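You operate a simulated robot arm through the tools that you are given. There is no shell and no other tool.

You run a simulated robot arm. Do the job below in one go: nothing can be reset, and whatever is moved stays where it is left.

## Task
Swap the full grey sack in the holder for the blue one.
Fine: the grey sack stands on the green square; the grey ring ends down on the blue sack; the twisted sack stays. Set down upright: grey sack, blue sack. Where these are worked on the way, their far stop is far enough and under half their travel is too little: grey ring.

It is judged by the outcome, as a careful person would: the job done as asked, and still so three seconds after it is handed in. It fails if anything else is knocked over, pushed out of place, dropped, spilled or broken.

## Robot
A 7-joint arm with a three-finger gripper, fixed in place. Base frame: the origin is at the foot of the arm, x ahead of it, y to its left, z up. Lengths are in cm, angles in rad, forces in N, time in s.
Its first joint turns from -2.897 to 2.897 rad. Payload 2.69 kg.
The tool frame sits at the grasp point between the pads (the TCP): z along the fingers, y along the line on which they close. The tips reach 3 cm beyond it. The gripper opens to 12.8 cm. The gripper's body begins 11.7 cm behind the TCP.
Orientation is that of the tool frame in the base frame, as a unit quaternion [x, y, z, w]. With the fingers straight down and closing along the base's y, the tool's x points along the base's -x, its y along +y and its z along -z.

## Interface
- The arm moves only by the tool play_rows. Its argument "motion" is a list that holds one entry, the list of rows, each a list of 7 numbers: the shift along the base's x, y, z in cm, then the turn, a rotation vector about the base's x, y, z in rad, then the closure, from 0 (fully open) to 1 (shut). In form: [[[tx, ty, tz, rx, ry, rz, jaw], ...]]. A call has 1 to 20 rows; each row is the pose to reach, as a shift and turn from the pose commanded when the call began. Rows are played at 5 a second. More than 5 cm and 0.15 rad between two rows, or a gripper value outside its range, and nothing of the call is played. Where a pose cannot be reached the arm comes as near as it can. A force on the tool above 40 N (or 10 N above the force at the start of the call, whichever is more), or a blocked arm, ends the call early, and 0.2 s more pass. The fingers move at their own pace and stop on an object; they squeeze with about 32 N. The grip force told is the motor's: it shows also when the fingers shut on nothing. Time passes only in rows, and 0.2 s behind the last, so rows that repeat a pose let the fingers close. It gives the time, the measured TCP pose, the force on the tool (base axes), the opening and the grip force at its end, in the units of the frame above (readings bear some noise), with the torque about the TCP (base axes, N m) and any sound that the robot's microphone picked up.
- Cameras (640 x 400 px; columns grow to the right, rows downward): "scene" is fixed at [22.62, -64.39, 115.41]; the picture's right is [0.94, -0.34, 0.00], its down [-0.05, -0.15, -0.99] and it looks along [0.34, 0.93, -0.16] (base axes); focal length 313 px, centre (320, 200). "wrist" rides on the gripper at [5.9, 5.4, -13.1] in the tool frame; the picture's right is [-0.68, 0.74, 0.00], its down [-0.62, -0.57, -0.55] and it looks along [-0.40, -0.37, 0.84] (tool axes); focal length 234 px, centre (320, 200). There is no depth. A picture from a camera that has moved, and an enlarged one, comes with that camera's place and axes in the base frame and with its lens. The place of the scene camera against the robot may be out by one fixed shift of up to 1.2 cm in any direction.
- snapshot(camera): a new picture of that camera. No time passes.
- move_column(by): slides the trunk up (or, below 0, down) by that many cm; the arm rides with it, the base frame stays. It gives what a move gives, with no picture.
- inspect(camera, box): a new picture of the part [left, top, right, bottom] of that camera's present view, enlarged. No time passes.
- finish_job(): hands the job in; it is judged then, once.

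Places have to be worked out from the pictures, the camera data and where the tool is seen. Open the gripper and draw the arm clear of the work before you hand the job in, unless the task says otherwise.

The tools are called after "Emit:" by a JSON object that holds its "api" and its "payload". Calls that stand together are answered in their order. play_rows: Moves the arm, as the interface text tells. Its arguments: {"type":"object","properties":{"motion":{"type":"array"}},"required":["motion"]} The other tools are called the same way: move_column (by) slides the trunk up or down; snapshot (camera) takes a picture; inspect (camera, box) takes an enlarged picture of a part of a camera's view; finish_job () hands the job in.

At the start:

```text
time: 0.0
tool_pos: [21.6, 62.88, 135.59]
orientation: [0.0, 1.0, 0.001, -0.001]
contact_force: [0.1, 0.3, 1.4]
ft_torque: [0.05, 0.01, -0.02]
opening: 12.81
finger_force: 0.0
trunk travel left (down, up): [-22.5, 12.5]
```

scene: 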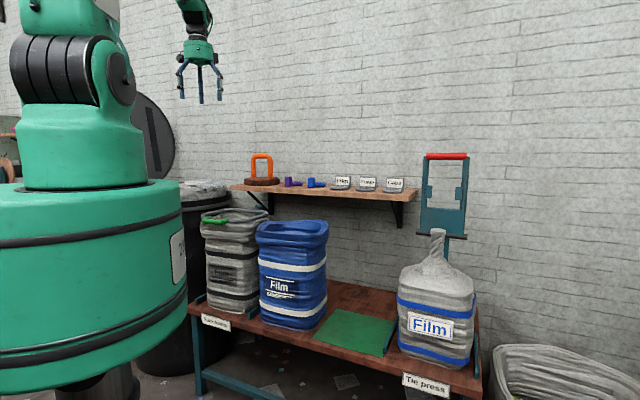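
wrist: 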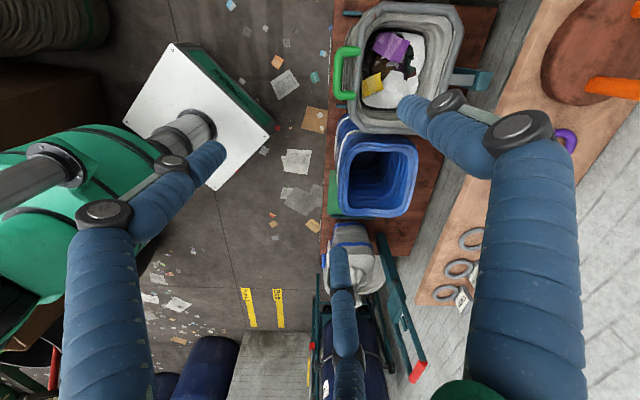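

The scene shows a bench with a grey sack at the left (holder?), a blue sack, a green square, and a twisted sack in a tie press. I take close looks at the pieces before moving.

Emit:
{"api": "inspect", "payload": {"camera": "scene", "box": [180, 170, 340, 340]}}

Emit:
{"api": "inspect", "payload": {"camera": "scene", "box": [300, 140, 500, 400]}}

Emit:
{"api": "inspect", "payload": {"camera": "wrist", "box": [300, 0, 500, 260]}}

Emit:
{"api": "inspect", "payload": {"camera": "scene", "box": [170, 170, 280, 250]}}

```text
2.35 times, centred on (260, 255) of scene
camera zoom: at [22.62, -64.39, 115.41], right [0.94, -0.34, 0.0], down [-0.05, -0.15, -0.99], along [0.34, 0.93, -0.16], focal length 737 px, centre (461, 71)
```

zoom: 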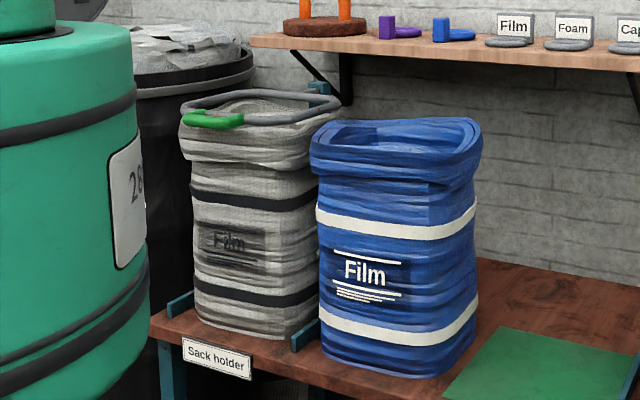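

```text
1.54 times, centred on (400, 270) of scene
camera zoom: at [22.62, -64.39, 115.41], right [0.94, -0.34, 0.0], down [-0.05, -0.15, -0.99], along [0.34, 0.93, -0.16], focal length 482 px, centre (197, 92)
```

zoom: 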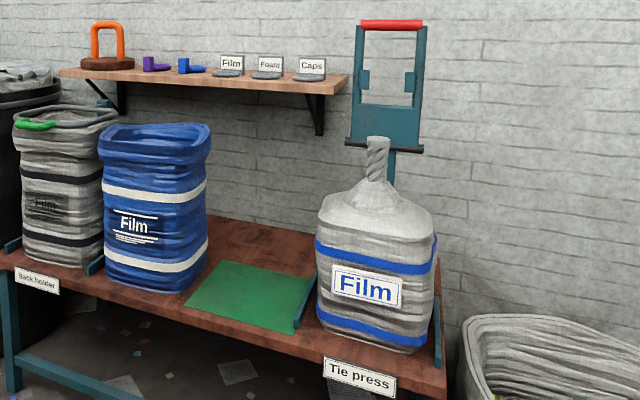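

```text
1.54 times, centred on (400, 130) of wrist
camera zoom: at [15.75, 68.25, 148.66], right [0.68, 0.74, 0.0], down [0.62, -0.57, 0.55], along [0.4, -0.37, -0.84], focal length 360 px, centre (197, 308)
```

zoom: 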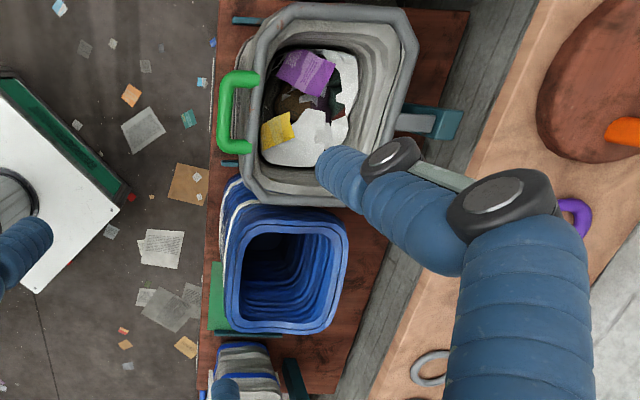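

```text
5.00 times, centred on (225, 210) of scene
camera zoom: at [22.62, -64.39, 115.41], right [0.94, -0.34, 0.0], down [-0.05, -0.15, -0.99], along [0.34, 0.93, -0.16], focal length 1567 px, centre (795, 150)
```

zoom: 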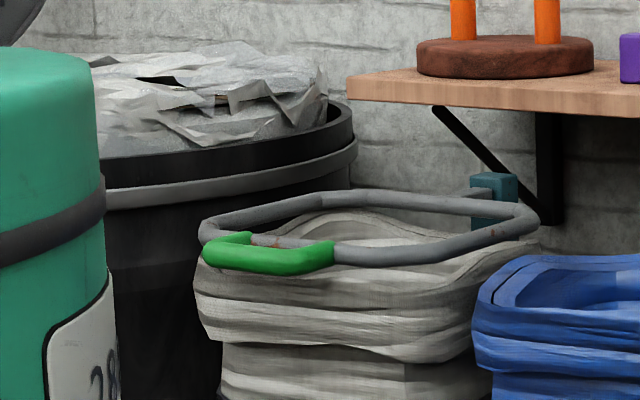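

The ring's green handle sits near (24, 70, 86), the sacks are about 44 cm tall on a bench near z = 41, and the bench runs diagonally along about (0.74, -0.68). I move the arm over to view the ring and sack rims from closer.

Emit:
{"api": "play_rows", "payload": {"motion": [[[-0.4, 3.2, -2.5, 0, 0, 0, 0], [-0.8, 6.4, -5, 0, 0, 0, 0], [-1.2, 9.6, -7.5, 0, 0, 0, 0], [-1.6, 12.8, -10, 0, 0, 0, 0], [-2, 16, -12.5, 0, 0, 0, 0], [-2.3, 19, -15, 0, 0, 0, 0], [-2.6, 22, -17.5, 0, 0, 0, 0]]]}}

Emit:
{"api": "snapshot", "payload": {"camera": "wrist"}}

Emit:
{"api": "snapshot", "payload": {"camera": "scene"}}

```text
time: 1.6
tool_pos: [19.21, 84.87, 118.1]
orientation: [0.0, 1.0, 0.0, 0.001]
contact_force: [0.6, 0.1, 0.6]
ft_torque: [-0.01, 0.0, 0.01]
opening: 12.79
finger_force: 0.0
trunk travel left (down, up): [-22.5, 12.5]
```

```text
taken
camera wrist: at [13.25, 90.08, 131.13], right [0.68, 0.74, 0.0], down [0.62, -0.57, 0.55], along [0.4, -0.37, -0.84], focal length 234 px, centre (320, 200)
```

wrist: 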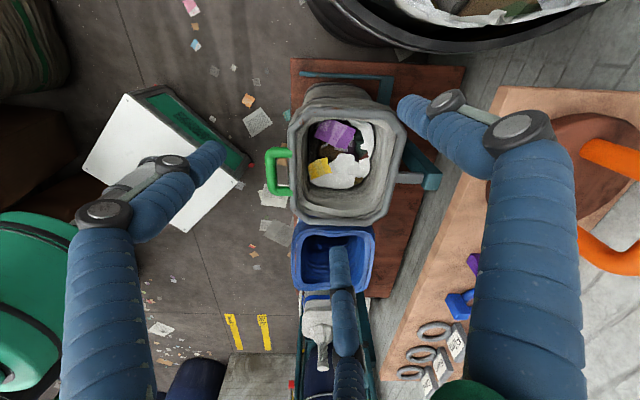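

```text
taken
```

scene: 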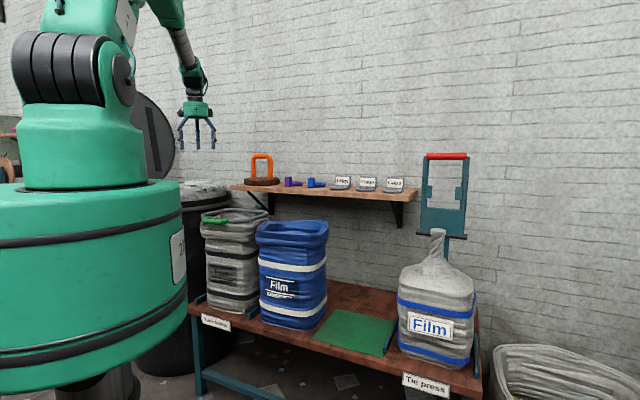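

The ring, hinged at a rear post with the green handle at the front, is now central. I enlarge it to read positions.

Emit:
{"api": "inspect", "payload": {"camera": "wrist", "box": [250, 50, 458, 180]}}

Emit:
{"api": "inspect", "payload": {"camera": "wrist", "box": [250, 180, 458, 310]}}

Emit:
{"api": "inspect", "payload": {"camera": "wrist", "box": [250, 100, 346, 160]}}

```text
3.08 times, centred on (354, 115) of wrist
camera zoom: at [13.25, 90.08, 131.13], right [0.68, 0.74, 0.0], down [0.62, -0.57, 0.55], along [0.4, -0.37, -0.84], focal length 720 px, centre (215, 462)
```

zoom: 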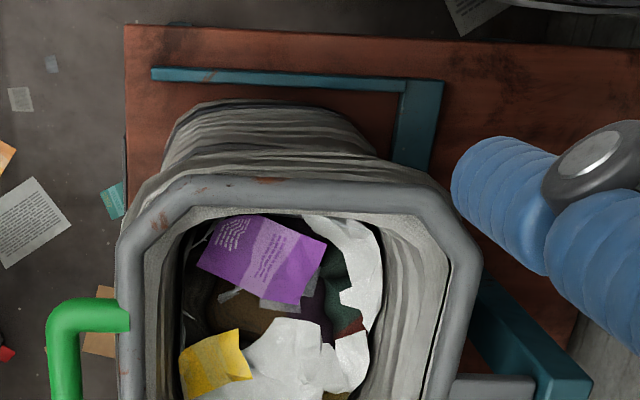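

```text
3.08 times, centred on (354, 245) of wrist
camera zoom: at [13.25, 90.08, 131.13], right [0.68, 0.74, 0.0], down [0.62, -0.57, 0.55], along [0.4, -0.37, -0.84], focal length 720 px, centre (215, 62)
```

zoom: 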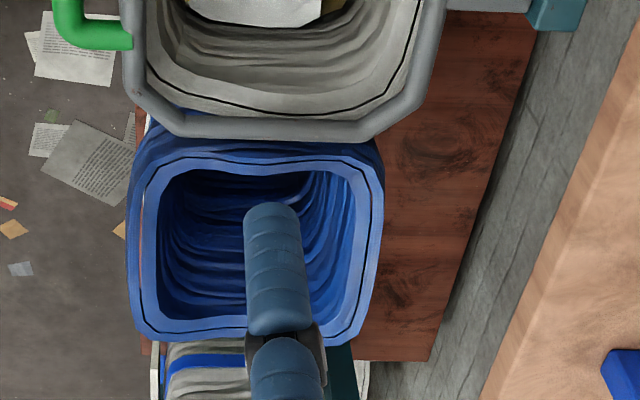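

```text
6.67 times, centred on (298, 130) of wrist
camera zoom: at [13.25, 90.08, 131.13], right [0.68, 0.74, 0.0], down [0.62, -0.57, 0.55], along [0.4, -0.37, -0.84], focal length 1561 px, centre (467, 667)
```

zoom: 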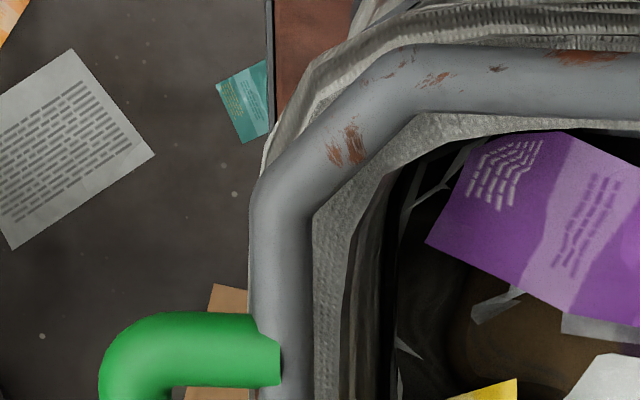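

Handle bar is near (22.2, 67.9, 86.5) and the hinge near (45.6, 91.5, 86), so the ring swings about a horizontal axis along (0.707,-0.707) with a 33 cm arm. I check the gripper's look and the shelf above the ring.

Emit:
{"api": "inspect", "payload": {"camera": "scene", "box": [150, 50, 246, 160]}}

Emit:
{"api": "inspect", "payload": {"camera": "scene", "box": [180, 140, 340, 240]}}

```text
3.64 times, centred on (198, 105) of scene
camera zoom: at [22.62, -64.39, 115.41], right [0.94, -0.34, 0.0], down [-0.05, -0.15, -0.99], along [0.34, 0.93, -0.16], focal length 1140 px, centre (764, 546)
```

zoom: 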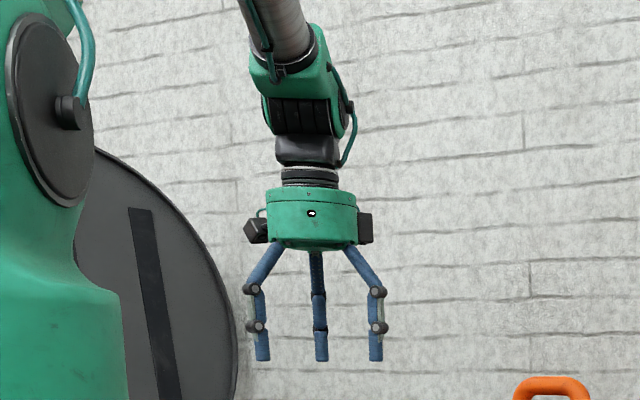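

```text
4.00 times, centred on (260, 190) of scene
camera zoom: at [22.62, -64.39, 115.41], right [0.94, -0.34, 0.0], down [-0.05, -0.15, -0.99], along [0.34, 0.93, -0.16], focal length 1254 px, centre (560, 240)
```

zoom: 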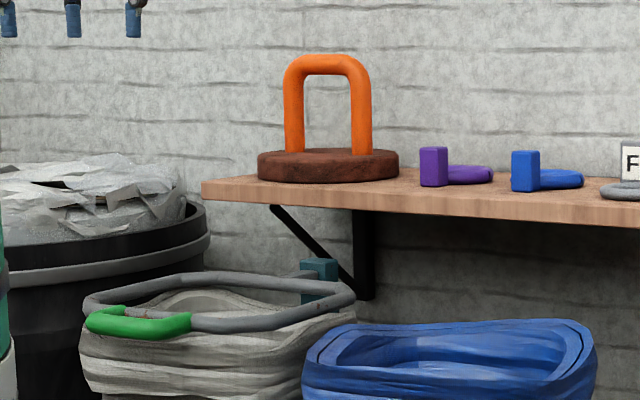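

The gripper is drawn as three fingers: one on +y and two on the -y side. I turn it so that its closing line runs along the bench's depth, bring it above the handle at part closure, and look again.

Emit:
{"api": "play_rows", "payload": {"motion": [[[0.5, -2.8, -2, 0, 0, -0.13, 0], [1.0, -5.6, -4, 0, 0, -0.26, 0.2], [1.5, -8.4, -6, 0, 0, -0.39, 0.4], [2.1, -11.2, -8, 0, 0, -0.52, 0.6], [2.6, -14, -10, 0, 0, -0.65, 0.7], [3.2, -17, -12, 0, 0, -0.785, 0.7], [3.2, -17, -12, 0, 0, -0.785, 0.7]]]}}

Emit:
{"api": "snapshot", "payload": {"camera": "wrist"}}

Emit:
{"api": "inspect", "payload": {"camera": "scene", "box": [150, 100, 310, 240]}}

```text
time: 3.2
tool_pos: [22.35, 68.02, 106.08]
orientation: [0.383, 0.924, 0.0, 0.0]
contact_force: [0.6, 0.2, -0.5]
ft_torque: [-0.01, 0.06, 0.02]
opening: 3.82
finger_force: 0.0
trunk travel left (down, up): [-22.5, 12.5]
```

```text
taken
camera wrist: at [21.92, 75.81, 119.08], right [1.0, 0.04, 0.0], down [0.03, -0.84, 0.55], along [0.02, -0.55, -0.84], focal length 234 px, centre (320, 200)
```

wrist: 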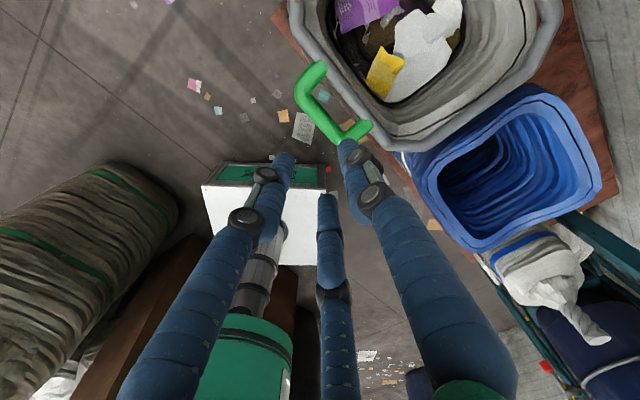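

```text
2.86 times, centred on (230, 170) of scene
camera zoom: at [22.62, -64.39, 115.41], right [0.94, -0.34, 0.0], down [-0.05, -0.15, -0.99], along [0.34, 0.93, -0.16], focal length 895 px, centre (577, 286)
```

zoom: 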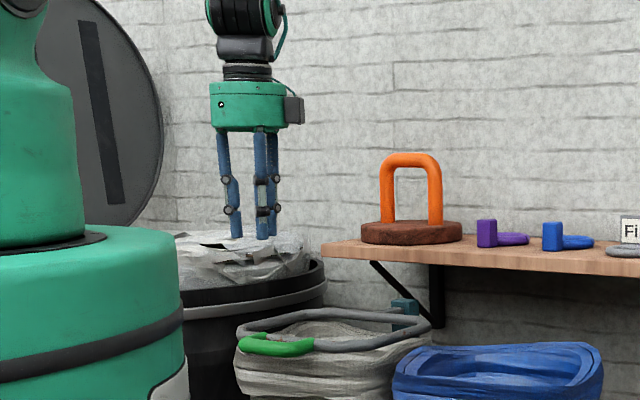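

The gripper's closing line now lies along the depth direction at about 3.8 cm opening. I enlarge the handle in this view to fix its exact place.

Emit:
{"api": "inspect", "payload": {"camera": "wrist", "box": [270, 40, 398, 170]}}

Emit:
{"api": "inspect", "payload": {"camera": "scene", "box": [190, 195, 280, 245]}}

```text
3.08 times, centred on (334, 105) of wrist
camera zoom: at [21.92, 75.81, 119.08], right [1.0, 0.04, 0.0], down [0.03, -0.84, 0.55], along [0.02, -0.55, -0.84], focal length 720 px, centre (277, 492)
```

zoom: 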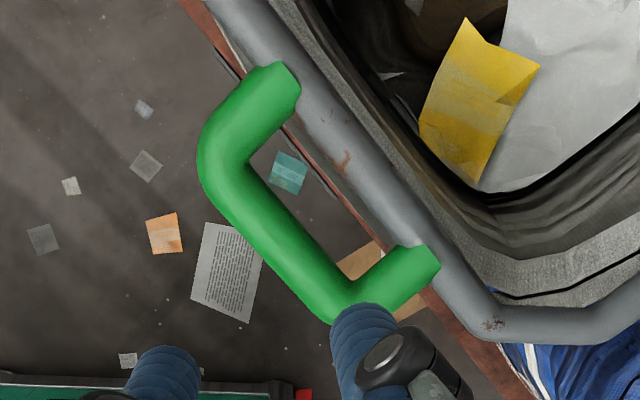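

```text
7.11 times, centred on (235, 220) of scene
camera zoom: at [22.62, -64.39, 115.41], right [0.94, -0.34, 0.0], down [-0.05, -0.15, -0.99], along [0.34, 0.93, -0.16], focal length 2228 px, centre (924, 58)
```

zoom: 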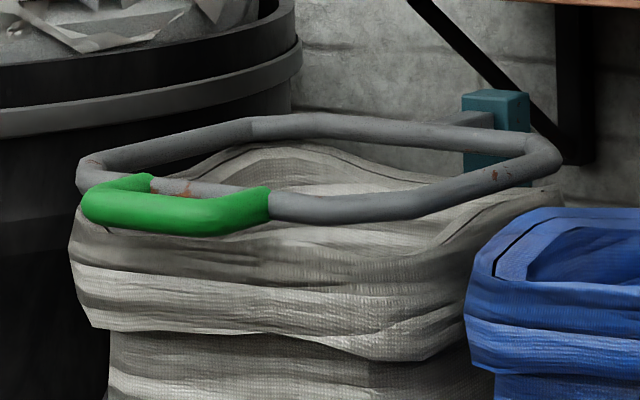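

The bar centre comes out at about (22.3, 68.2, 86.4), about 8 cm long. I open to about 5 cm, and lower most of the way with the single finger headed for the gap between bar and ring, then check.

Emit:
{"api": "play_rows", "payload": {"motion": [[[-0.3, -0.1, -4, 0, 0, 0, 0.61], [-0.3, -0.1, -8, 0, 0, 0, 0.61], [-0.3, -0.1, -12, 0, 0, 0, 0.61], [-0.3, -0.1, -13, 0, 0, 0, 0.61]]]}}

Emit:
{"api": "snapshot", "payload": {"camera": "wrist"}}

Emit:
{"api": "inspect", "payload": {"camera": "scene", "box": [180, 165, 280, 245]}}

```text
time: 4.2
tool_pos: [21.95, 67.92, 93.03]
orientation: [0.382, 0.924, 0.001, 0.001]
contact_force: [0.2, 0.7, -0.2]
ft_torque: [0.0, 0.05, -0.01]
opening: 4.99
finger_force: 0.0
trunk travel left (down, up): [-22.5, 12.5]
```

```text
taken
camera wrist: at [21.52, 75.77, 106.12], right [1.0, 0.04, 0.0], down [0.04, -0.84, 0.55], along [0.02, -0.55, -0.84], focal length 234 px, centre (320, 200)
```

wrist: 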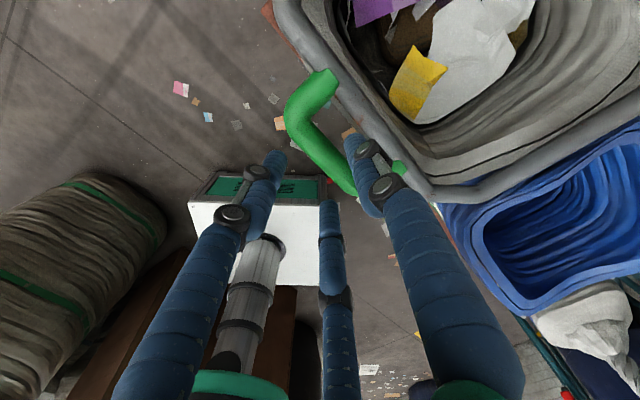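

```text
5.00 times, centred on (230, 205) of scene
camera zoom: at [22.62, -64.39, 115.41], right [0.94, -0.34, 0.0], down [-0.05, -0.15, -0.99], along [0.34, 0.93, -0.16], focal length 1567 px, centre (770, 175)
```

zoom: 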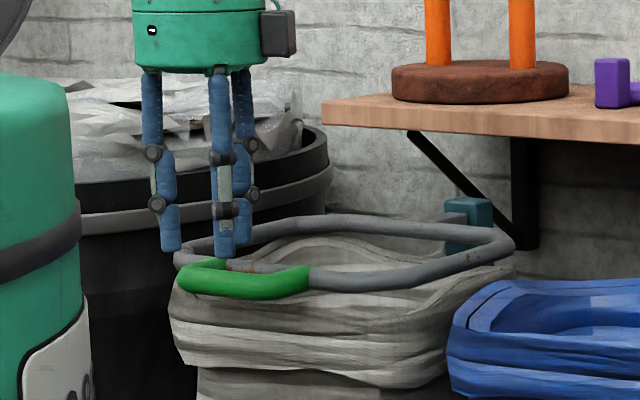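

The wrist view puts the bar about 0.5 cm beyond the tool axis, as wanted, with the single finger over the gap. I lower the last 5.3 cm, then close while shifting onto the bar.

Emit:
{"api": "play_rows", "payload": {"motion": [[[0, 0, -2, 0, 0, 0, 0.61], [0, 0, -4, 0, 0, 0, 0.61], [0, 0, -5.3, 0, 0, 0, 0.61], [0, 0, -5.3, 0, 0, 0, 0.61]]]}}

Emit:
{"api": "snapshot", "payload": {"camera": "wrist"}}

Emit:
{"api": "inspect", "payload": {"camera": "scene", "box": [180, 165, 280, 245]}}

```text
time: 5.2
tool_pos: [22.03, 67.83, 87.74]
orientation: [0.382, 0.924, 0.0, 0.001]
contact_force: [-0.1, -1.3, 0.1]
ft_torque: [0.02, 0.0, -0.02]
opening: 4.89
finger_force: 0.1
trunk travel left (down, up): [-22.5, 12.5]
```

```text
taken
camera wrist: at [21.55, 75.56, 100.82], right [1.0, 0.04, 0.0], down [0.04, -0.84, 0.55], along [0.02, -0.55, -0.84], focal length 234 px, centre (320, 200)
```

wrist: 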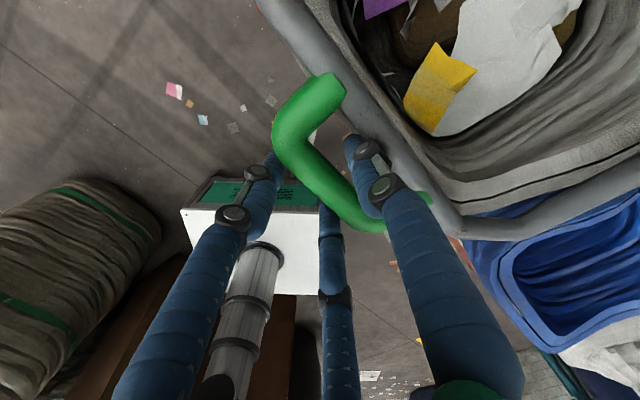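

```text
5.00 times, centred on (230, 205) of scene
camera zoom: at [22.62, -64.39, 115.41], right [0.94, -0.34, 0.0], down [-0.05, -0.15, -0.99], along [0.34, 0.93, -0.16], focal length 1567 px, centre (770, 175)
```

zoom: 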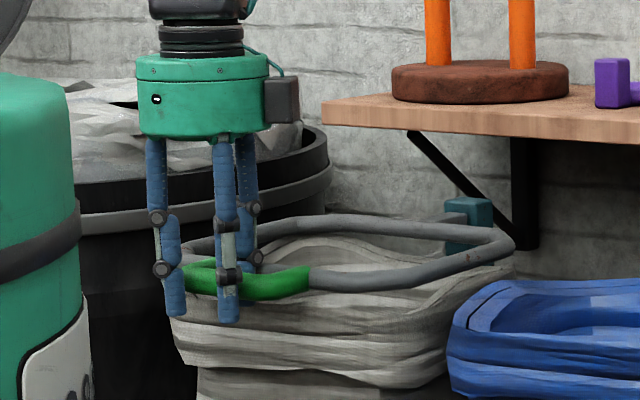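

The single finger is in the gap and the other two are outside the bar. I close onto the bar.

Emit:
{"api": "play_rows", "payload": {"motion": [[[0.2, 0.2, 0, 0, 0, 0, 0.7], [0.35, 0.35, 0, 0, 0, 0, 0.8], [0.35, 0.35, 0, 0, 0, 0, 1], [0.35, 0.35, 0, 0, 0, 0, 1]]]}}

Emit:
{"api": "snapshot", "payload": {"camera": "wrist"}}

```text
time: 6.0
tool_pos: [21.97, 67.61, 87.71]
orientation: [0.383, 0.924, -0.004, 0.001]
contact_force: [-4.6, -10.0, 11.9]
ft_torque: [0.06, 0.11, -0.09]
opening: 3.21
finger_force: 45.3
trunk travel left (down, up): [-22.5, 12.5]
stopped in row 4: the force on the tool passed its limit at 42 N (the readings are from after the stop); the commanded pose is now the measured one
```

```text
taken
camera wrist: at [21.6, 75.59, 100.57], right [1.0, 0.04, 0.0], down [0.04, -0.83, 0.56], along [0.02, -0.56, -0.83], focal length 234 px, centre (320, 200)
```

wrist: 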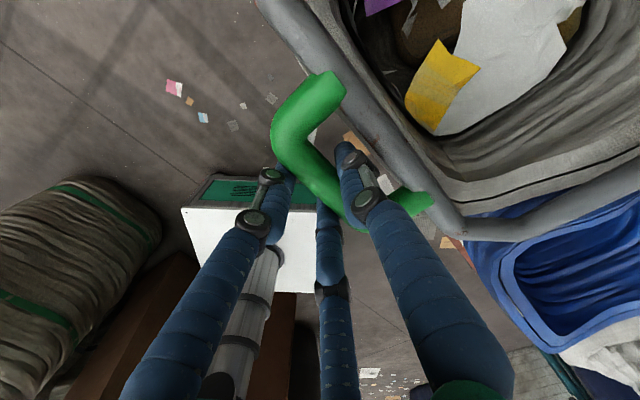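

Gripped: opening 3.2 cm with the bar held. I start swinging the ring up along its arc (radius about 33 cm about the rear hinge), keeping the tool vertical.

Emit:
{"api": "play_rows", "payload": {"motion": [[[0.04, 0.04, 2.03, 0, 0, 0, 1], [0.17, 0.17, 4.05, 0, 0, 0, 1], [0.39, 0.39, 6.05, 0, 0, 0, 1], [0.7, 0.7, 8.03, 0, 0, 0, 1], [1.09, 1.09, 9.98, 0, 0, 0, 1], [1.56, 1.56, 11.9, 0, 0, 0, 1]]]}}

Emit:
{"api": "snapshot", "payload": {"camera": "scene"}}

Emit:
{"api": "snapshot", "payload": {"camera": "wrist"}}

```text
time: 7.4
tool_pos: [23.48, 69.27, 99.66]
orientation: [0.382, 0.924, -0.004, 0.001]
contact_force: [-16.2, -20.5, 8.4]
ft_torque: [0.24, 0.41, -0.11]
opening: 3.23
finger_force: 45.0
trunk travel left (down, up): [-22.5, 12.5]
```

```text
taken
```

scene: 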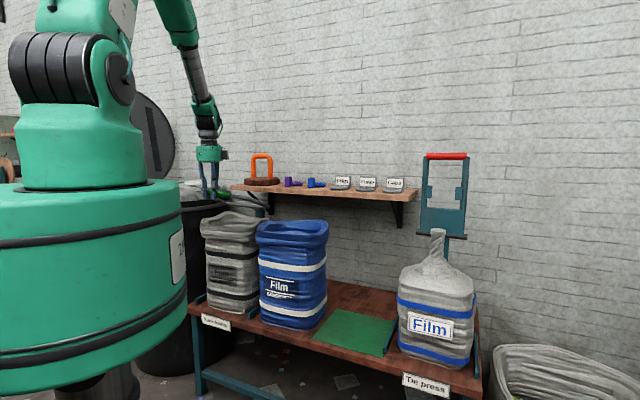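

```text
taken
camera wrist: at [23.18, 77.15, 112.64], right [1.0, 0.04, 0.0], down [0.04, -0.83, 0.55], along [0.02, -0.55, -0.83], focal length 234 px, centre (320, 200)
```

wrist: 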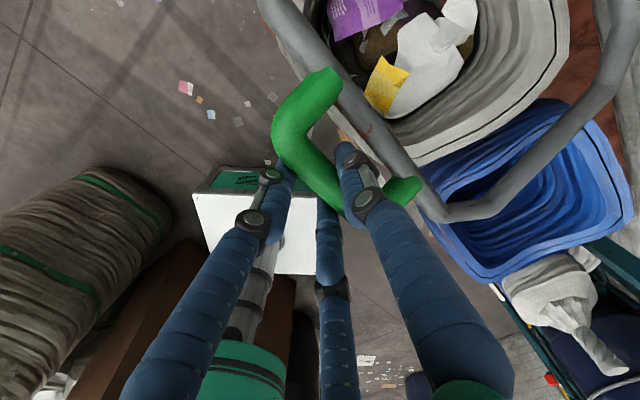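

The ring follows, with a side push of about 26 N toward the robot, so the real arc is slightly wider. I continue with a larger radius and a little less inward travel.

Emit:
{"api": "play_rows", "payload": {"motion": [[[0.4, 0.4, 1.88, 0, 0, 0, 1], [1.04, 1.04, 3.75, 0, 0, 0, 1], [1.76, 1.76, 5.56, 0, 0, 0, 1], [2.55, 2.55, 7.31, 0, 0, 0, 1], [3.42, 3.42, 8.98, 0, 0, 0, 1], [4.36, 4.36, 10.58, 0, 0, 0, 1]]]}}

Emit:
{"api": "snapshot", "payload": {"camera": "scene"}}

Emit:
{"api": "snapshot", "payload": {"camera": "wrist"}}

```text
time: 8.8
tool_pos: [28.03, 73.7, 110.08]
orientation: [0.382, 0.924, -0.005, 0.001]
contact_force: [19.0, -0.4, -15.2]
ft_torque: [0.37, 0.17, -0.19]
opening: 3.28
finger_force: 45.6
trunk travel left (down, up): [-22.5, 12.5]
```

```text
taken
```

scene: 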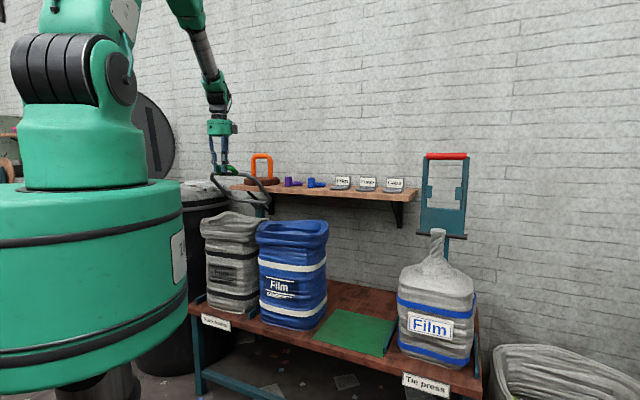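

```text
taken
camera wrist: at [27.7, 81.72, 123.08], right [1.0, 0.04, 0.0], down [0.04, -0.83, 0.56], along [0.02, -0.55, -0.83], focal length 234 px, centre (320, 200)
```

wrist: 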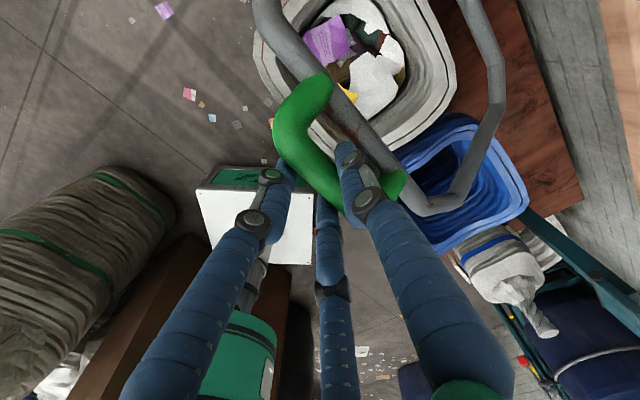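

The three measured points fit a hinge at n = 97.2, z = 86.2 with a 33.9 cm radius; ring is at about 42°. I keep following that circle.

Emit:
{"api": "play_rows", "payload": {"motion": [[[1.28, 1.15, 1.42, 0, 0, 0, 1], [2.36, 2.22, 2.82, 0, 0, 0, 1], [3.49, 3.35, 4.13, 0, 0, 0, 1], [4.68, 4.54, 5.34, 0, 0, 0, 1], [5.92, 5.78, 6.44, 0, 0, 0, 1], [7.2, 7.06, 7.44, 0, 0, 0, 1]]]}}

Emit:
{"api": "snapshot", "payload": {"camera": "scene"}}

Emit:
{"api": "snapshot", "payload": {"camera": "wrist"}}

```text
time: 10.2
tool_pos: [35.16, 80.84, 117.38]
orientation: [0.382, 0.924, -0.004, 0.002]
contact_force: [-10.5, 14.0, -4.4]
ft_torque: [0.94, 0.62, 0.06]
opening: 3.28
finger_force: 45.1
trunk travel left (down, up): [-22.5, 12.5]
```

```text
taken
```

scene: 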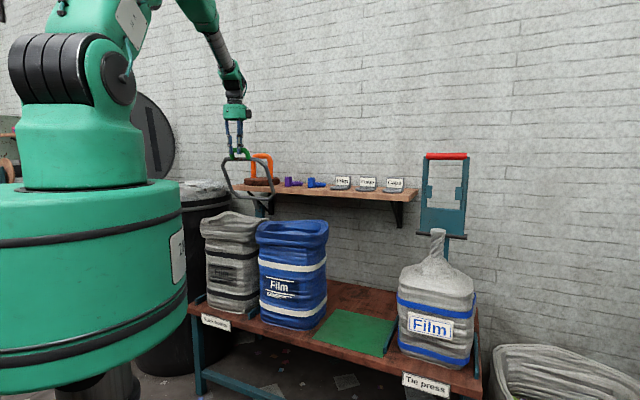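

```text
taken
camera wrist: at [34.8, 88.76, 130.27], right [1.0, 0.04, 0.0], down [0.04, -0.83, 0.55], along [0.02, -0.55, -0.83], focal length 234 px, centre (320, 200)
```

wrist: 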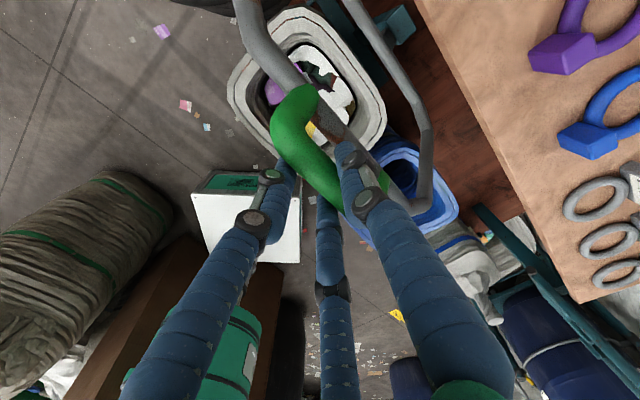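

The ring is at about 62° and moving freely. I go on towards its stop, watching the force.

Emit:
{"api": "play_rows", "payload": {"motion": [[[1.27, 1.37, 0.8, 0, 0, 0, 1], [2.63, 2.73, 1.55, 0, 0, 0, 1], [4.02, 4.12, 2.2, 0, 0, 0, 1], [5.43, 5.53, 2.7, 0, 0, 0, 1]]]}}

Emit:
{"api": "snapshot", "payload": {"camera": "scene"}}

Emit:
{"api": "snapshot", "payload": {"camera": "wrist"}}

```text
time: 11.2
tool_pos: [40.66, 86.28, 119.89]
orientation: [0.382, 0.924, -0.005, 0.0]
contact_force: [-5.4, 8.7, -12.5]
ft_torque: [0.67, 0.28, 0.04]
opening: 3.28
finger_force: 44.8
trunk travel left (down, up): [-22.5, 12.5]
```

```text
taken
```

scene: 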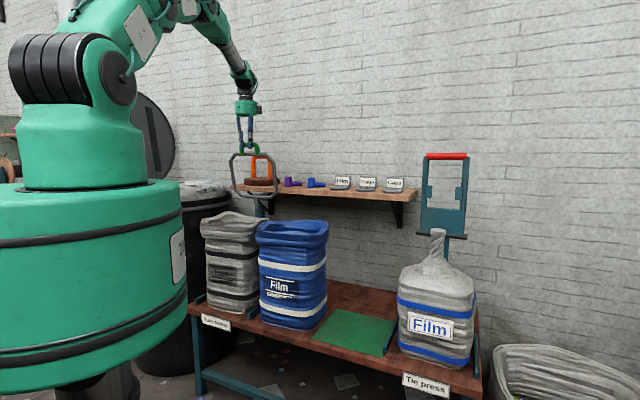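

```text
taken
camera wrist: at [40.31, 94.23, 132.81], right [1.0, 0.04, 0.0], down [0.04, -0.83, 0.56], along [0.02, -0.56, -0.83], focal length 234 px, centre (320, 200)
```

wrist: 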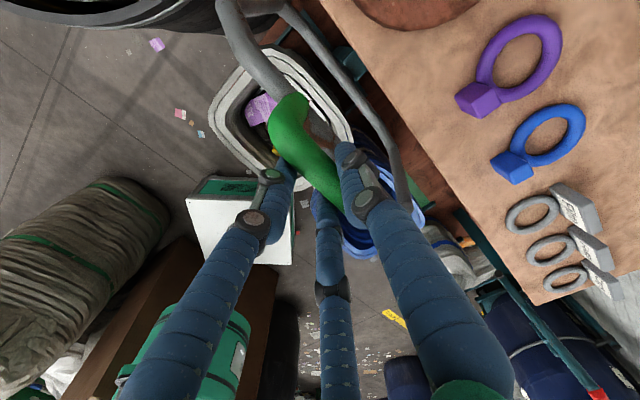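

At about 77° and still free; I go on in small steps to find the stop.

Emit:
{"api": "play_rows", "payload": {"motion": [[[0.72, 0.72, 0.15, 0, 0, 0, 1], [1.44, 1.44, 0.3, 0, 0, 0, 1], [2.16, 2.16, 0.42, 0, 0, 0, 1], [2.88, 2.88, 0.5, 0, 0, 0, 1]]]}}

Emit:
{"api": "inspect", "payload": {"camera": "scene", "box": [200, 80, 330, 240]}}

```text
time: 12.2
tool_pos: [43.57, 89.28, 120.41]
orientation: [0.382, 0.924, -0.005, 0.0]
contact_force: [-2.1, 4.4, -18.4]
ft_torque: [0.01, -0.09, -0.1]
opening: 3.25
finger_force: 45.2
trunk travel left (down, up): [-22.5, 12.5]
```

```text
2.50 times, centred on (265, 160) of scene
camera zoom: at [22.62, -64.39, 115.41], right [0.94, -0.34, 0.0], down [-0.05, -0.15, -0.99], along [0.34, 0.93, -0.16], focal length 783 px, centre (458, 300)
```

zoom: 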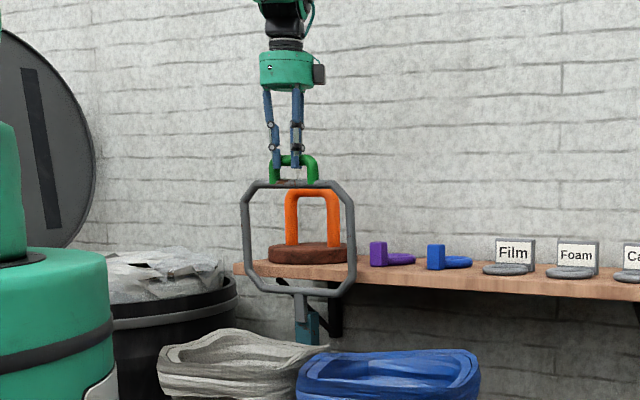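

At about 84° with no stop yet, pulling slightly upward. I ease the height and push further back gently until I feel the stop.

Emit:
{"api": "play_rows", "payload": {"motion": [[[0.4, 0.4, -0.3, 0, 0, 0, 1], [0.8, 0.8, -0.35, 0, 0, 0, 1], [1.2, 1.2, -0.4, 0, 0, 0, 1], [1.6, 1.6, -0.4, 0, 0, 0, 1]]]}}

Emit:
{"api": "inspect", "payload": {"camera": "scene", "box": [200, 80, 330, 240]}}

Emit:
{"api": "snapshot", "payload": {"camera": "wrist"}}

```text
time: 13.2
tool_pos: [45.12, 90.78, 120.51]
orientation: [0.382, 0.924, -0.002, 0.0]
contact_force: [0.0, 1.3, 10.0]
ft_torque: [-0.1, -0.13, -0.11]
opening: 3.26
finger_force: 45.1
trunk travel left (down, up): [-22.5, 12.5]
```

```text
2.50 times, centred on (265, 160) of scene
camera zoom: at [22.62, -64.39, 115.41], right [0.94, -0.34, 0.0], down [-0.05, -0.15, -0.99], along [0.34, 0.93, -0.16], focal length 783 px, centre (458, 300)
```

zoom: 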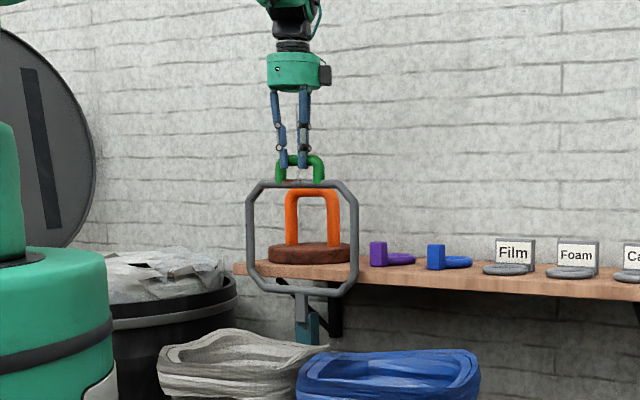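

```text
taken
camera wrist: at [44.75, 98.61, 133.44], right [1.0, 0.04, 0.0], down [0.04, -0.83, 0.55], along [0.02, -0.55, -0.83], focal length 234 px, centre (320, 200)
```

wrist: 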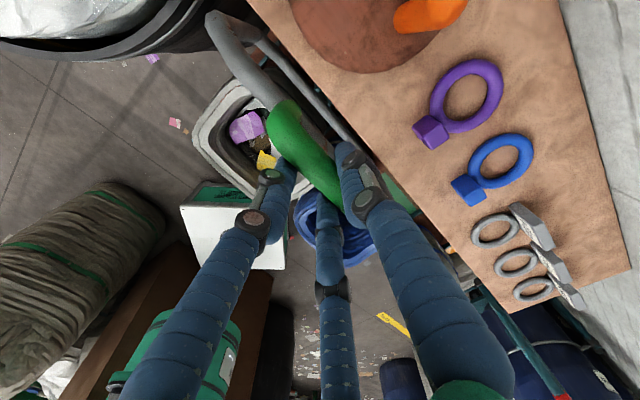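

Now at about 88°, still free. I continue another few degrees past vertical.

Emit:
{"api": "play_rows", "payload": {"motion": [[[0.4, 0.4, 0.1, 0, 0, 0, 1], [0.8, 0.8, 0.1, 0, 0, 0, 1], [1.2, 1.2, 0.1, 0, 0, 0, 1], [1.6, 1.6, 0.05, 0, 0, 0, 1], [2.0, 2.0, 0.0, 0, 0, 0, 1]]]}}

Emit:
{"api": "inspect", "payload": {"camera": "scene", "box": [200, 80, 330, 240]}}

Emit:
{"api": "snapshot", "payload": {"camera": "wrist"}}

```text
time: 14.4
tool_pos: [46.84, 92.45, 120.32]
orientation: [0.382, 0.924, -0.005, 0.0]
contact_force: [-15.3, -25.7, 7.0]
ft_torque: [0.01, 0.82, -0.28]
opening: 3.24
finger_force: 44.9
trunk travel left (down, up): [-22.5, 12.5]
```

```text
2.50 times, centred on (265, 160) of scene
camera zoom: at [22.62, -64.39, 115.41], right [0.94, -0.34, 0.0], down [-0.05, -0.15, -0.99], along [0.34, 0.93, -0.16], focal length 783 px, centre (458, 300)
```

zoom: 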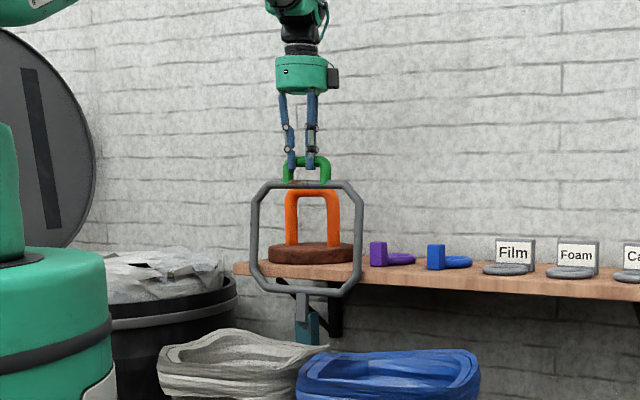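

```text
taken
camera wrist: at [46.54, 100.44, 133.16], right [1.0, 0.04, 0.0], down [0.04, -0.83, 0.56], along [0.02, -0.56, -0.83], focal length 234 px, centre (320, 200)
```

wrist: 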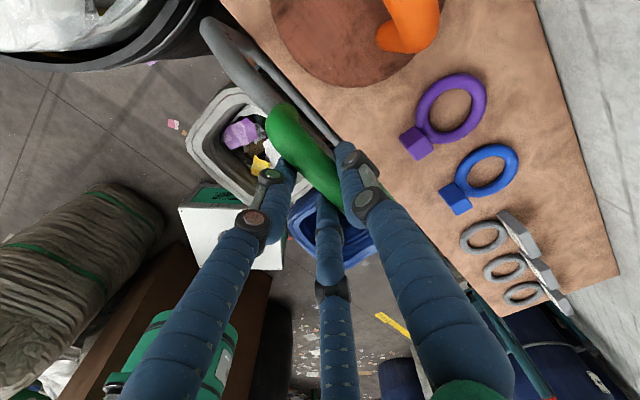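

A 29 N back-push at about 93° shows the ring's far stop, just past vertical. I ease off slightly, open, and lift away straight up.

Emit:
{"api": "play_rows", "payload": {"motion": [[[-0.15, -0.15, 0, 0, 0, 0, 1], [-0.15, -0.15, 0, 0, 0, 0, 0.7], [-0.3, -0.3, 0, 0, 0, 0, 0.6], [-0.3, -0.3, 0, 0, 0, 0, 0.6], [-0.3, -0.3, 2, 0, 0, 0, 0.6], [-0.3, -0.3, 5, 0, 0, 0, 0.6], [-0.3, -0.3, 8, 0, 0, 0, 0.6]]]}}

Emit:
{"api": "inspect", "payload": {"camera": "scene", "box": [200, 80, 330, 240]}}

Emit:
{"api": "snapshot", "payload": {"camera": "wrist"}}

```text
time: 16.0
tool_pos: [46.74, 92.41, 128.09]
orientation: [0.382, 0.924, -0.004, 0.001]
contact_force: [0.5, 0.1, -0.6]
ft_torque: [0.0, -0.03, 0.04]
opening: 5.09
finger_force: 0.2
trunk travel left (down, up): [-22.5, 12.5]
```

```text
2.50 times, centred on (265, 160) of scene
camera zoom: at [22.62, -64.39, 115.41], right [0.94, -0.34, 0.0], down [-0.05, -0.15, -0.99], along [0.34, 0.93, -0.16], focal length 783 px, centre (458, 300)
```

zoom: 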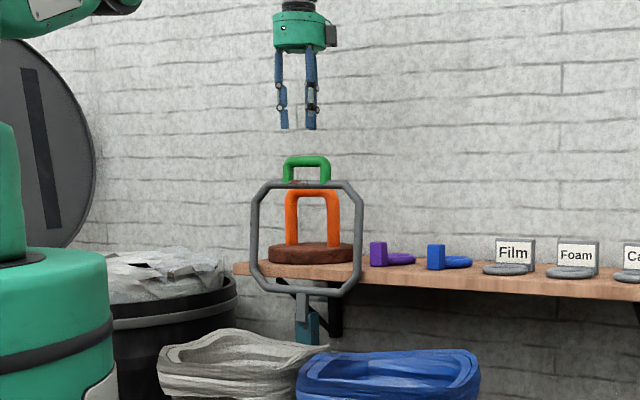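

```text
taken
camera wrist: at [46.33, 100.37, 141.04], right [1.0, 0.04, 0.0], down [0.04, -0.83, 0.56], along [0.02, -0.56, -0.83], focal length 234 px, centre (320, 200)
```

wrist: 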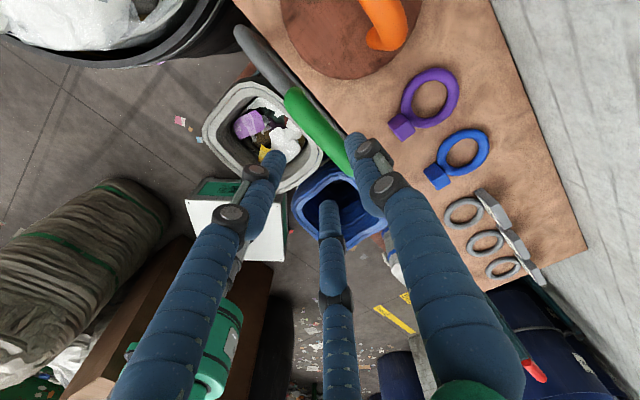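

The ring stands open on its own. I draw back over the grey sack to look at its rim.

Emit:
{"api": "play_rows", "payload": {"motion": [[[-3, -3, 0, 0, 0, 0, 0.5], [-6, -6, 0, 0, 0, 0, 0.5], [-9, -9, -1, 0, 0, 0, 0.5], [-11, -11, -3, 0, 0, 0, 0.5], [-12, -12, -5, 0, 0, 0, 0.5]]]}}

Emit:
{"api": "snapshot", "payload": {"camera": "wrist"}}

Emit:
{"api": "inspect", "payload": {"camera": "scene", "box": [180, 200, 340, 340]}}

```text
time: 17.2
tool_pos: [34.52, 80.32, 123.4]
orientation: [0.382, 0.924, -0.002, 0.0]
contact_force: [0.7, 0.6, 1.0]
ft_torque: [0.02, -0.02, 0.0]
opening: 6.38
finger_force: 0.1
trunk travel left (down, up): [-22.5, 12.5]
```

```text
taken
camera wrist: at [34.21, 88.23, 136.27], right [1.0, 0.04, 0.0], down [0.04, -0.83, 0.55], along [0.02, -0.55, -0.83], focal length 234 px, centre (320, 200)
```

wrist: 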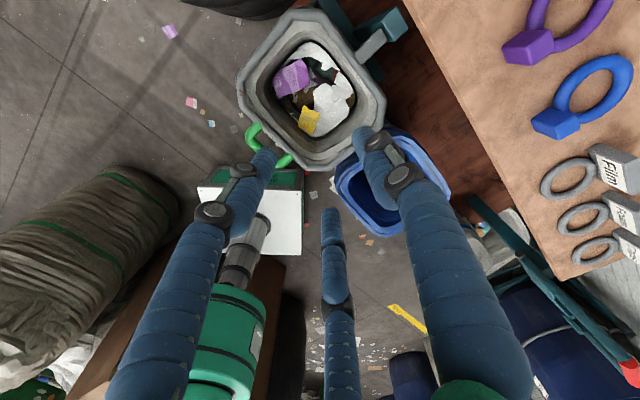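

```text
2.86 times, centred on (260, 270) of scene
camera zoom: at [22.62, -64.39, 115.41], right [0.94, -0.34, 0.0], down [-0.05, -0.15, -0.99], along [0.34, 0.93, -0.16], focal length 895 px, centre (491, 0)
```

zoom: 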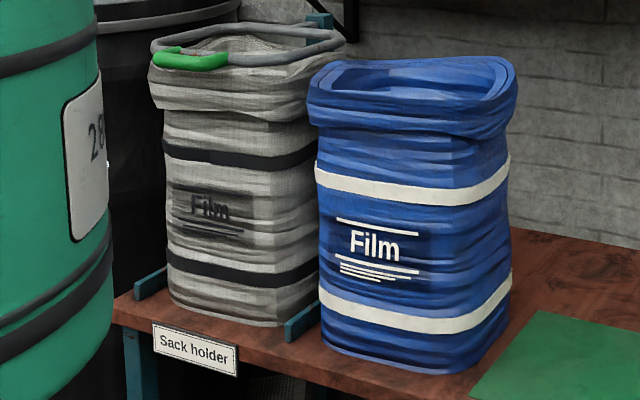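

The ring has dropped back down onto the grey sack after I left it, so it was released short of the position where it rests. I go back, regrip the handle the same way, and will test the stop more carefully this time.

Emit:
{"api": "play_rows", "payload": {"motion": [[[-2.5, -2.5, -3, 0, 0, 0, 0.61], [-5, -5, -6, 0, 0, 0, 0.61], [-7.5, -7.5, -9, 0, 0, 0, 0.61], [-10, -10, -12, 0, 0, 0, 0.61], [-12.65, -12.6, -15, 0, 0, 0, 0.61], [-12.65, -12.6, -19, 0, 0, 0, 0.61], [-12.65, -12.6, -23, 0, 0, 0, 0.61], [-12.65, -12.6, -27, 0, 0, 0, 0.61], [-12.65, -12.6, -30, 0, 0, 0, 0.61], [-12.65, -12.6, -30, 0, 0, 0, 0.61]]]}}

Emit:
{"api": "snapshot", "payload": {"camera": "wrist"}}

Emit:
{"api": "inspect", "payload": {"camera": "scene", "box": [180, 165, 280, 245]}}

```text
time: 19.4
tool_pos: [22.21, 67.97, 93.28]
orientation: [0.382, 0.924, -0.005, 0.001]
contact_force: [-0.1, 0.3, 0.6]
ft_torque: [-0.03, 0.01, 0.0]
opening: 4.98
finger_force: 0.0
trunk travel left (down, up): [-22.5, 12.5]
```

```text
taken
camera wrist: at [21.71, 75.79, 106.14], right [1.0, 0.04, 0.0], down [0.04, -0.83, 0.56], along [0.02, -0.55, -0.83], focal length 234 px, centre (320, 200)
```

wrist: 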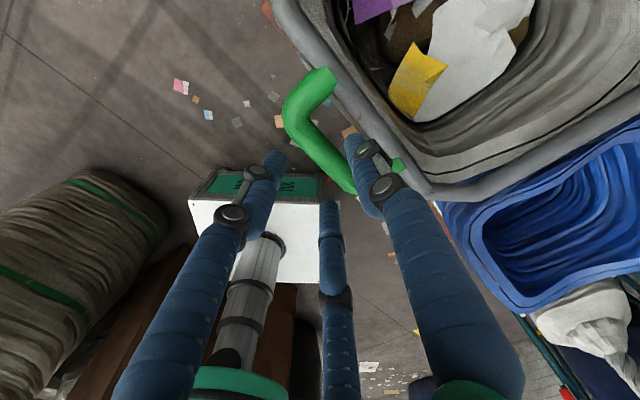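

```text
5.00 times, centred on (230, 205) of scene
camera zoom: at [22.62, -64.39, 115.41], right [0.94, -0.34, 0.0], down [-0.05, -0.15, -0.99], along [0.34, 0.93, -0.16], focal length 1567 px, centre (770, 175)
```

zoom: 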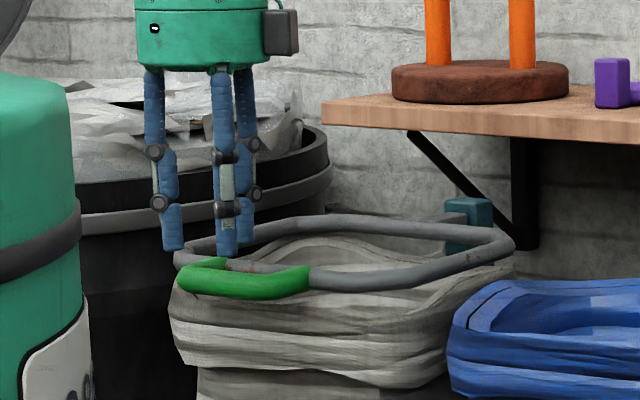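

Same alignment as before. I descend, close on the bar, and let it settle.

Emit:
{"api": "play_rows", "payload": {"motion": [[[-0.1, -0.1, -2.5, 0, 0, 0, 0.61], [-0.1, -0.1, -5.5, 0, 0, 0, 0.61], [-0.1, -0.2, -5.5, 0, 0, 0, 0.75], [-0.1, -0.2, -5.5, 0, 0, 0, 1], [-0.1, -0.2, -5.5, 0, 0, 0, 1]]]}}

```text
time: 20.6
tool_pos: [21.9, 67.64, 87.74]
orientation: [0.382, 0.924, -0.003, 0.0]
contact_force: [0.9, 7.4, -1.7]
ft_torque: [0.14, 0.07, -0.05]
opening: 3.21
finger_force: 45.1
trunk travel left (down, up): [-22.5, 12.5]
```

Held again. I swing it all the way up along the refined circle in one smooth motion.

Emit:
{"api": "play_rows", "payload": {"motion": [[[0.11, 0.11, 2.91, 0, 0, 0, 1], [0.49, 0.49, 6.35, 0, 0, 0, 1], [1.13, 1.13, 9.73, 0, 0, 0, 1], [2.01, 2.01, 12.98, 0, 0, 0, 1], [3.14, 3.14, 16.1, 0, 0, 0, 1], [4.48, 4.48, 19.02, 0, 0, 0, 1], [6.04, 6.04, 21.74, 0, 0, 0, 1], [7.78, 7.78, 24.2, 0, 0, 0, 1], [9.7, 9.7, 26.4, 0, 0, 0, 1], [11.77, 11.77, 28.3, 0, 0, 0, 1], [13.97, 13.97, 29.85, 0, 0, 0, 1], [16.27, 16.27, 31.05, 0, 0, 0, 1], [18.25, 18.25, 31.75, 0, 0, 0, 1], [20.28, 20.28, 32.27, 0, 0, 0, 1], [21.91, 21.91, 32.5, 0, 0, 0, 1], [23.56, 23.56, 32.57, 0, 0, 0, 1]]]}}

```text
time: 21.9
tool_pos: [24.91, 70.59, 103.79]
orientation: [0.382, 0.924, -0.006, 0.002]
contact_force: [-9.5, -12.6, 5.2]
ft_torque: [0.15, 0.58, -0.24]
opening: 3.22
finger_force: 45.4
trunk travel left (down, up): [-22.5, 12.5]
stopped in row 6: the force on the tool passed its limit at 47 N (the readings are from after the stop); the commanded pose is now the measured one
```

It stopped on force (47 N) at about 29°; moving slower should keep the load down. I continue from here in smaller steps.

Emit:
{"api": "play_rows", "payload": {"motion": [[[0.74, 0.74, 1.91, 0, 0, 0, 1], [1.7, 1.7, 3.84, 0, 0, 0, 1], [2.75, 2.75, 5.67, 0, 0, 0, 1], [3.88, 3.88, 7.4, 0, 0, 0, 1], [5.1, 5.1, 9.0, 0, 0, 0, 1], [6.4, 6.4, 10.45, 0, 0, 0, 1], [7.76, 7.76, 11.75, 0, 0, 0, 1], [9.19, 9.19, 12.9, 0, 0, 0, 1], [10.68, 10.68, 13.95, 0, 0, 0, 1], [12.21, 12.21, 14.85, 0, 0, 0, 1], [13.79, 13.79, 15.6, 0, 0, 0, 1]]]}}

```text
time: 24.3
tool_pos: [39.22, 84.67, 119.32]
orientation: [0.382, 0.924, -0.004, 0.001]
contact_force: [4.4, -2.0, -7.1]
ft_torque: [0.48, 0.03, -0.16]
opening: 3.25
finger_force: 45.1
trunk travel left (down, up): [-22.5, 12.5]
```

At about 73° with low forces. I bring it past vertical to just short of the stop.

Emit:
{"api": "play_rows", "payload": {"motion": [[[1.0, 1.0, 0.3, 0, 0, 0, 1], [1.75, 1.75, 0.5, 0, 0, 0, 1], [3.16, 3.16, 0.85, 0, 0, 0, 1], [4.57, 4.57, 1.05, 0, 0, 0, 1], [5.99, 5.99, 1.1, 0, 0, 0, 1], [7.05, 7.05, 1.1, 0, 0, 0, 1], [7.76, 7.76, 1.05, 0, 0, 0, 1], [7.76, 7.76, 1.05, 0, 0, 0, 1]]]}}

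Emit:
{"api": "inspect", "payload": {"camera": "scene", "box": [220, 110, 300, 230]}}

```text
time: 26.1
tool_pos: [46.84, 92.32, 120.25]
orientation: [0.382, 0.924, -0.007, 0.0]
contact_force: [6.7, -7.0, -12.8]
ft_torque: [-0.06, -0.12, -0.15]
opening: 3.27
finger_force: 44.4
trunk travel left (down, up): [-22.5, 12.5]
```

```text
3.33 times, centred on (260, 170) of scene
camera zoom: at [22.62, -64.39, 115.41], right [0.94, -0.34, 0.0], down [-0.05, -0.15, -0.99], along [0.34, 0.93, -0.16], focal length 1045 px, centre (520, 300)
```

zoom: 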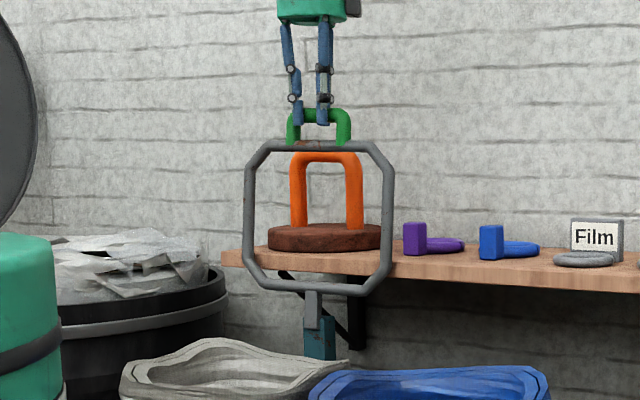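

No back-push yet at n = 98.4. I push on in small steps to find the true stop.

Emit:
{"api": "play_rows", "payload": {"motion": [[[0.25, 0.25, -0.1, 0, 0, 0, 1], [0.5, 0.5, -0.15, 0, 0, 0, 1], [0.75, 0.75, -0.2, 0, 0, 0, 1], [0.75, 0.75, -0.2, 0, 0, 0, 1]]]}}

```text
time: 26.7
tool_pos: [46.89, 92.54, 120.36]
orientation: [0.382, 0.924, -0.009, 0.0]
contact_force: [-9.7, -16.4, 6.2]
ft_torque: [-0.11, 0.63, -0.34]
opening: 3.28
finger_force: 44.6
trunk travel left (down, up): [-22.5, 12.5]
stopped in row 3: the force on the tool passed its limit at 45 N (the readings are from after the stop); the commanded pose is now the measured one
```

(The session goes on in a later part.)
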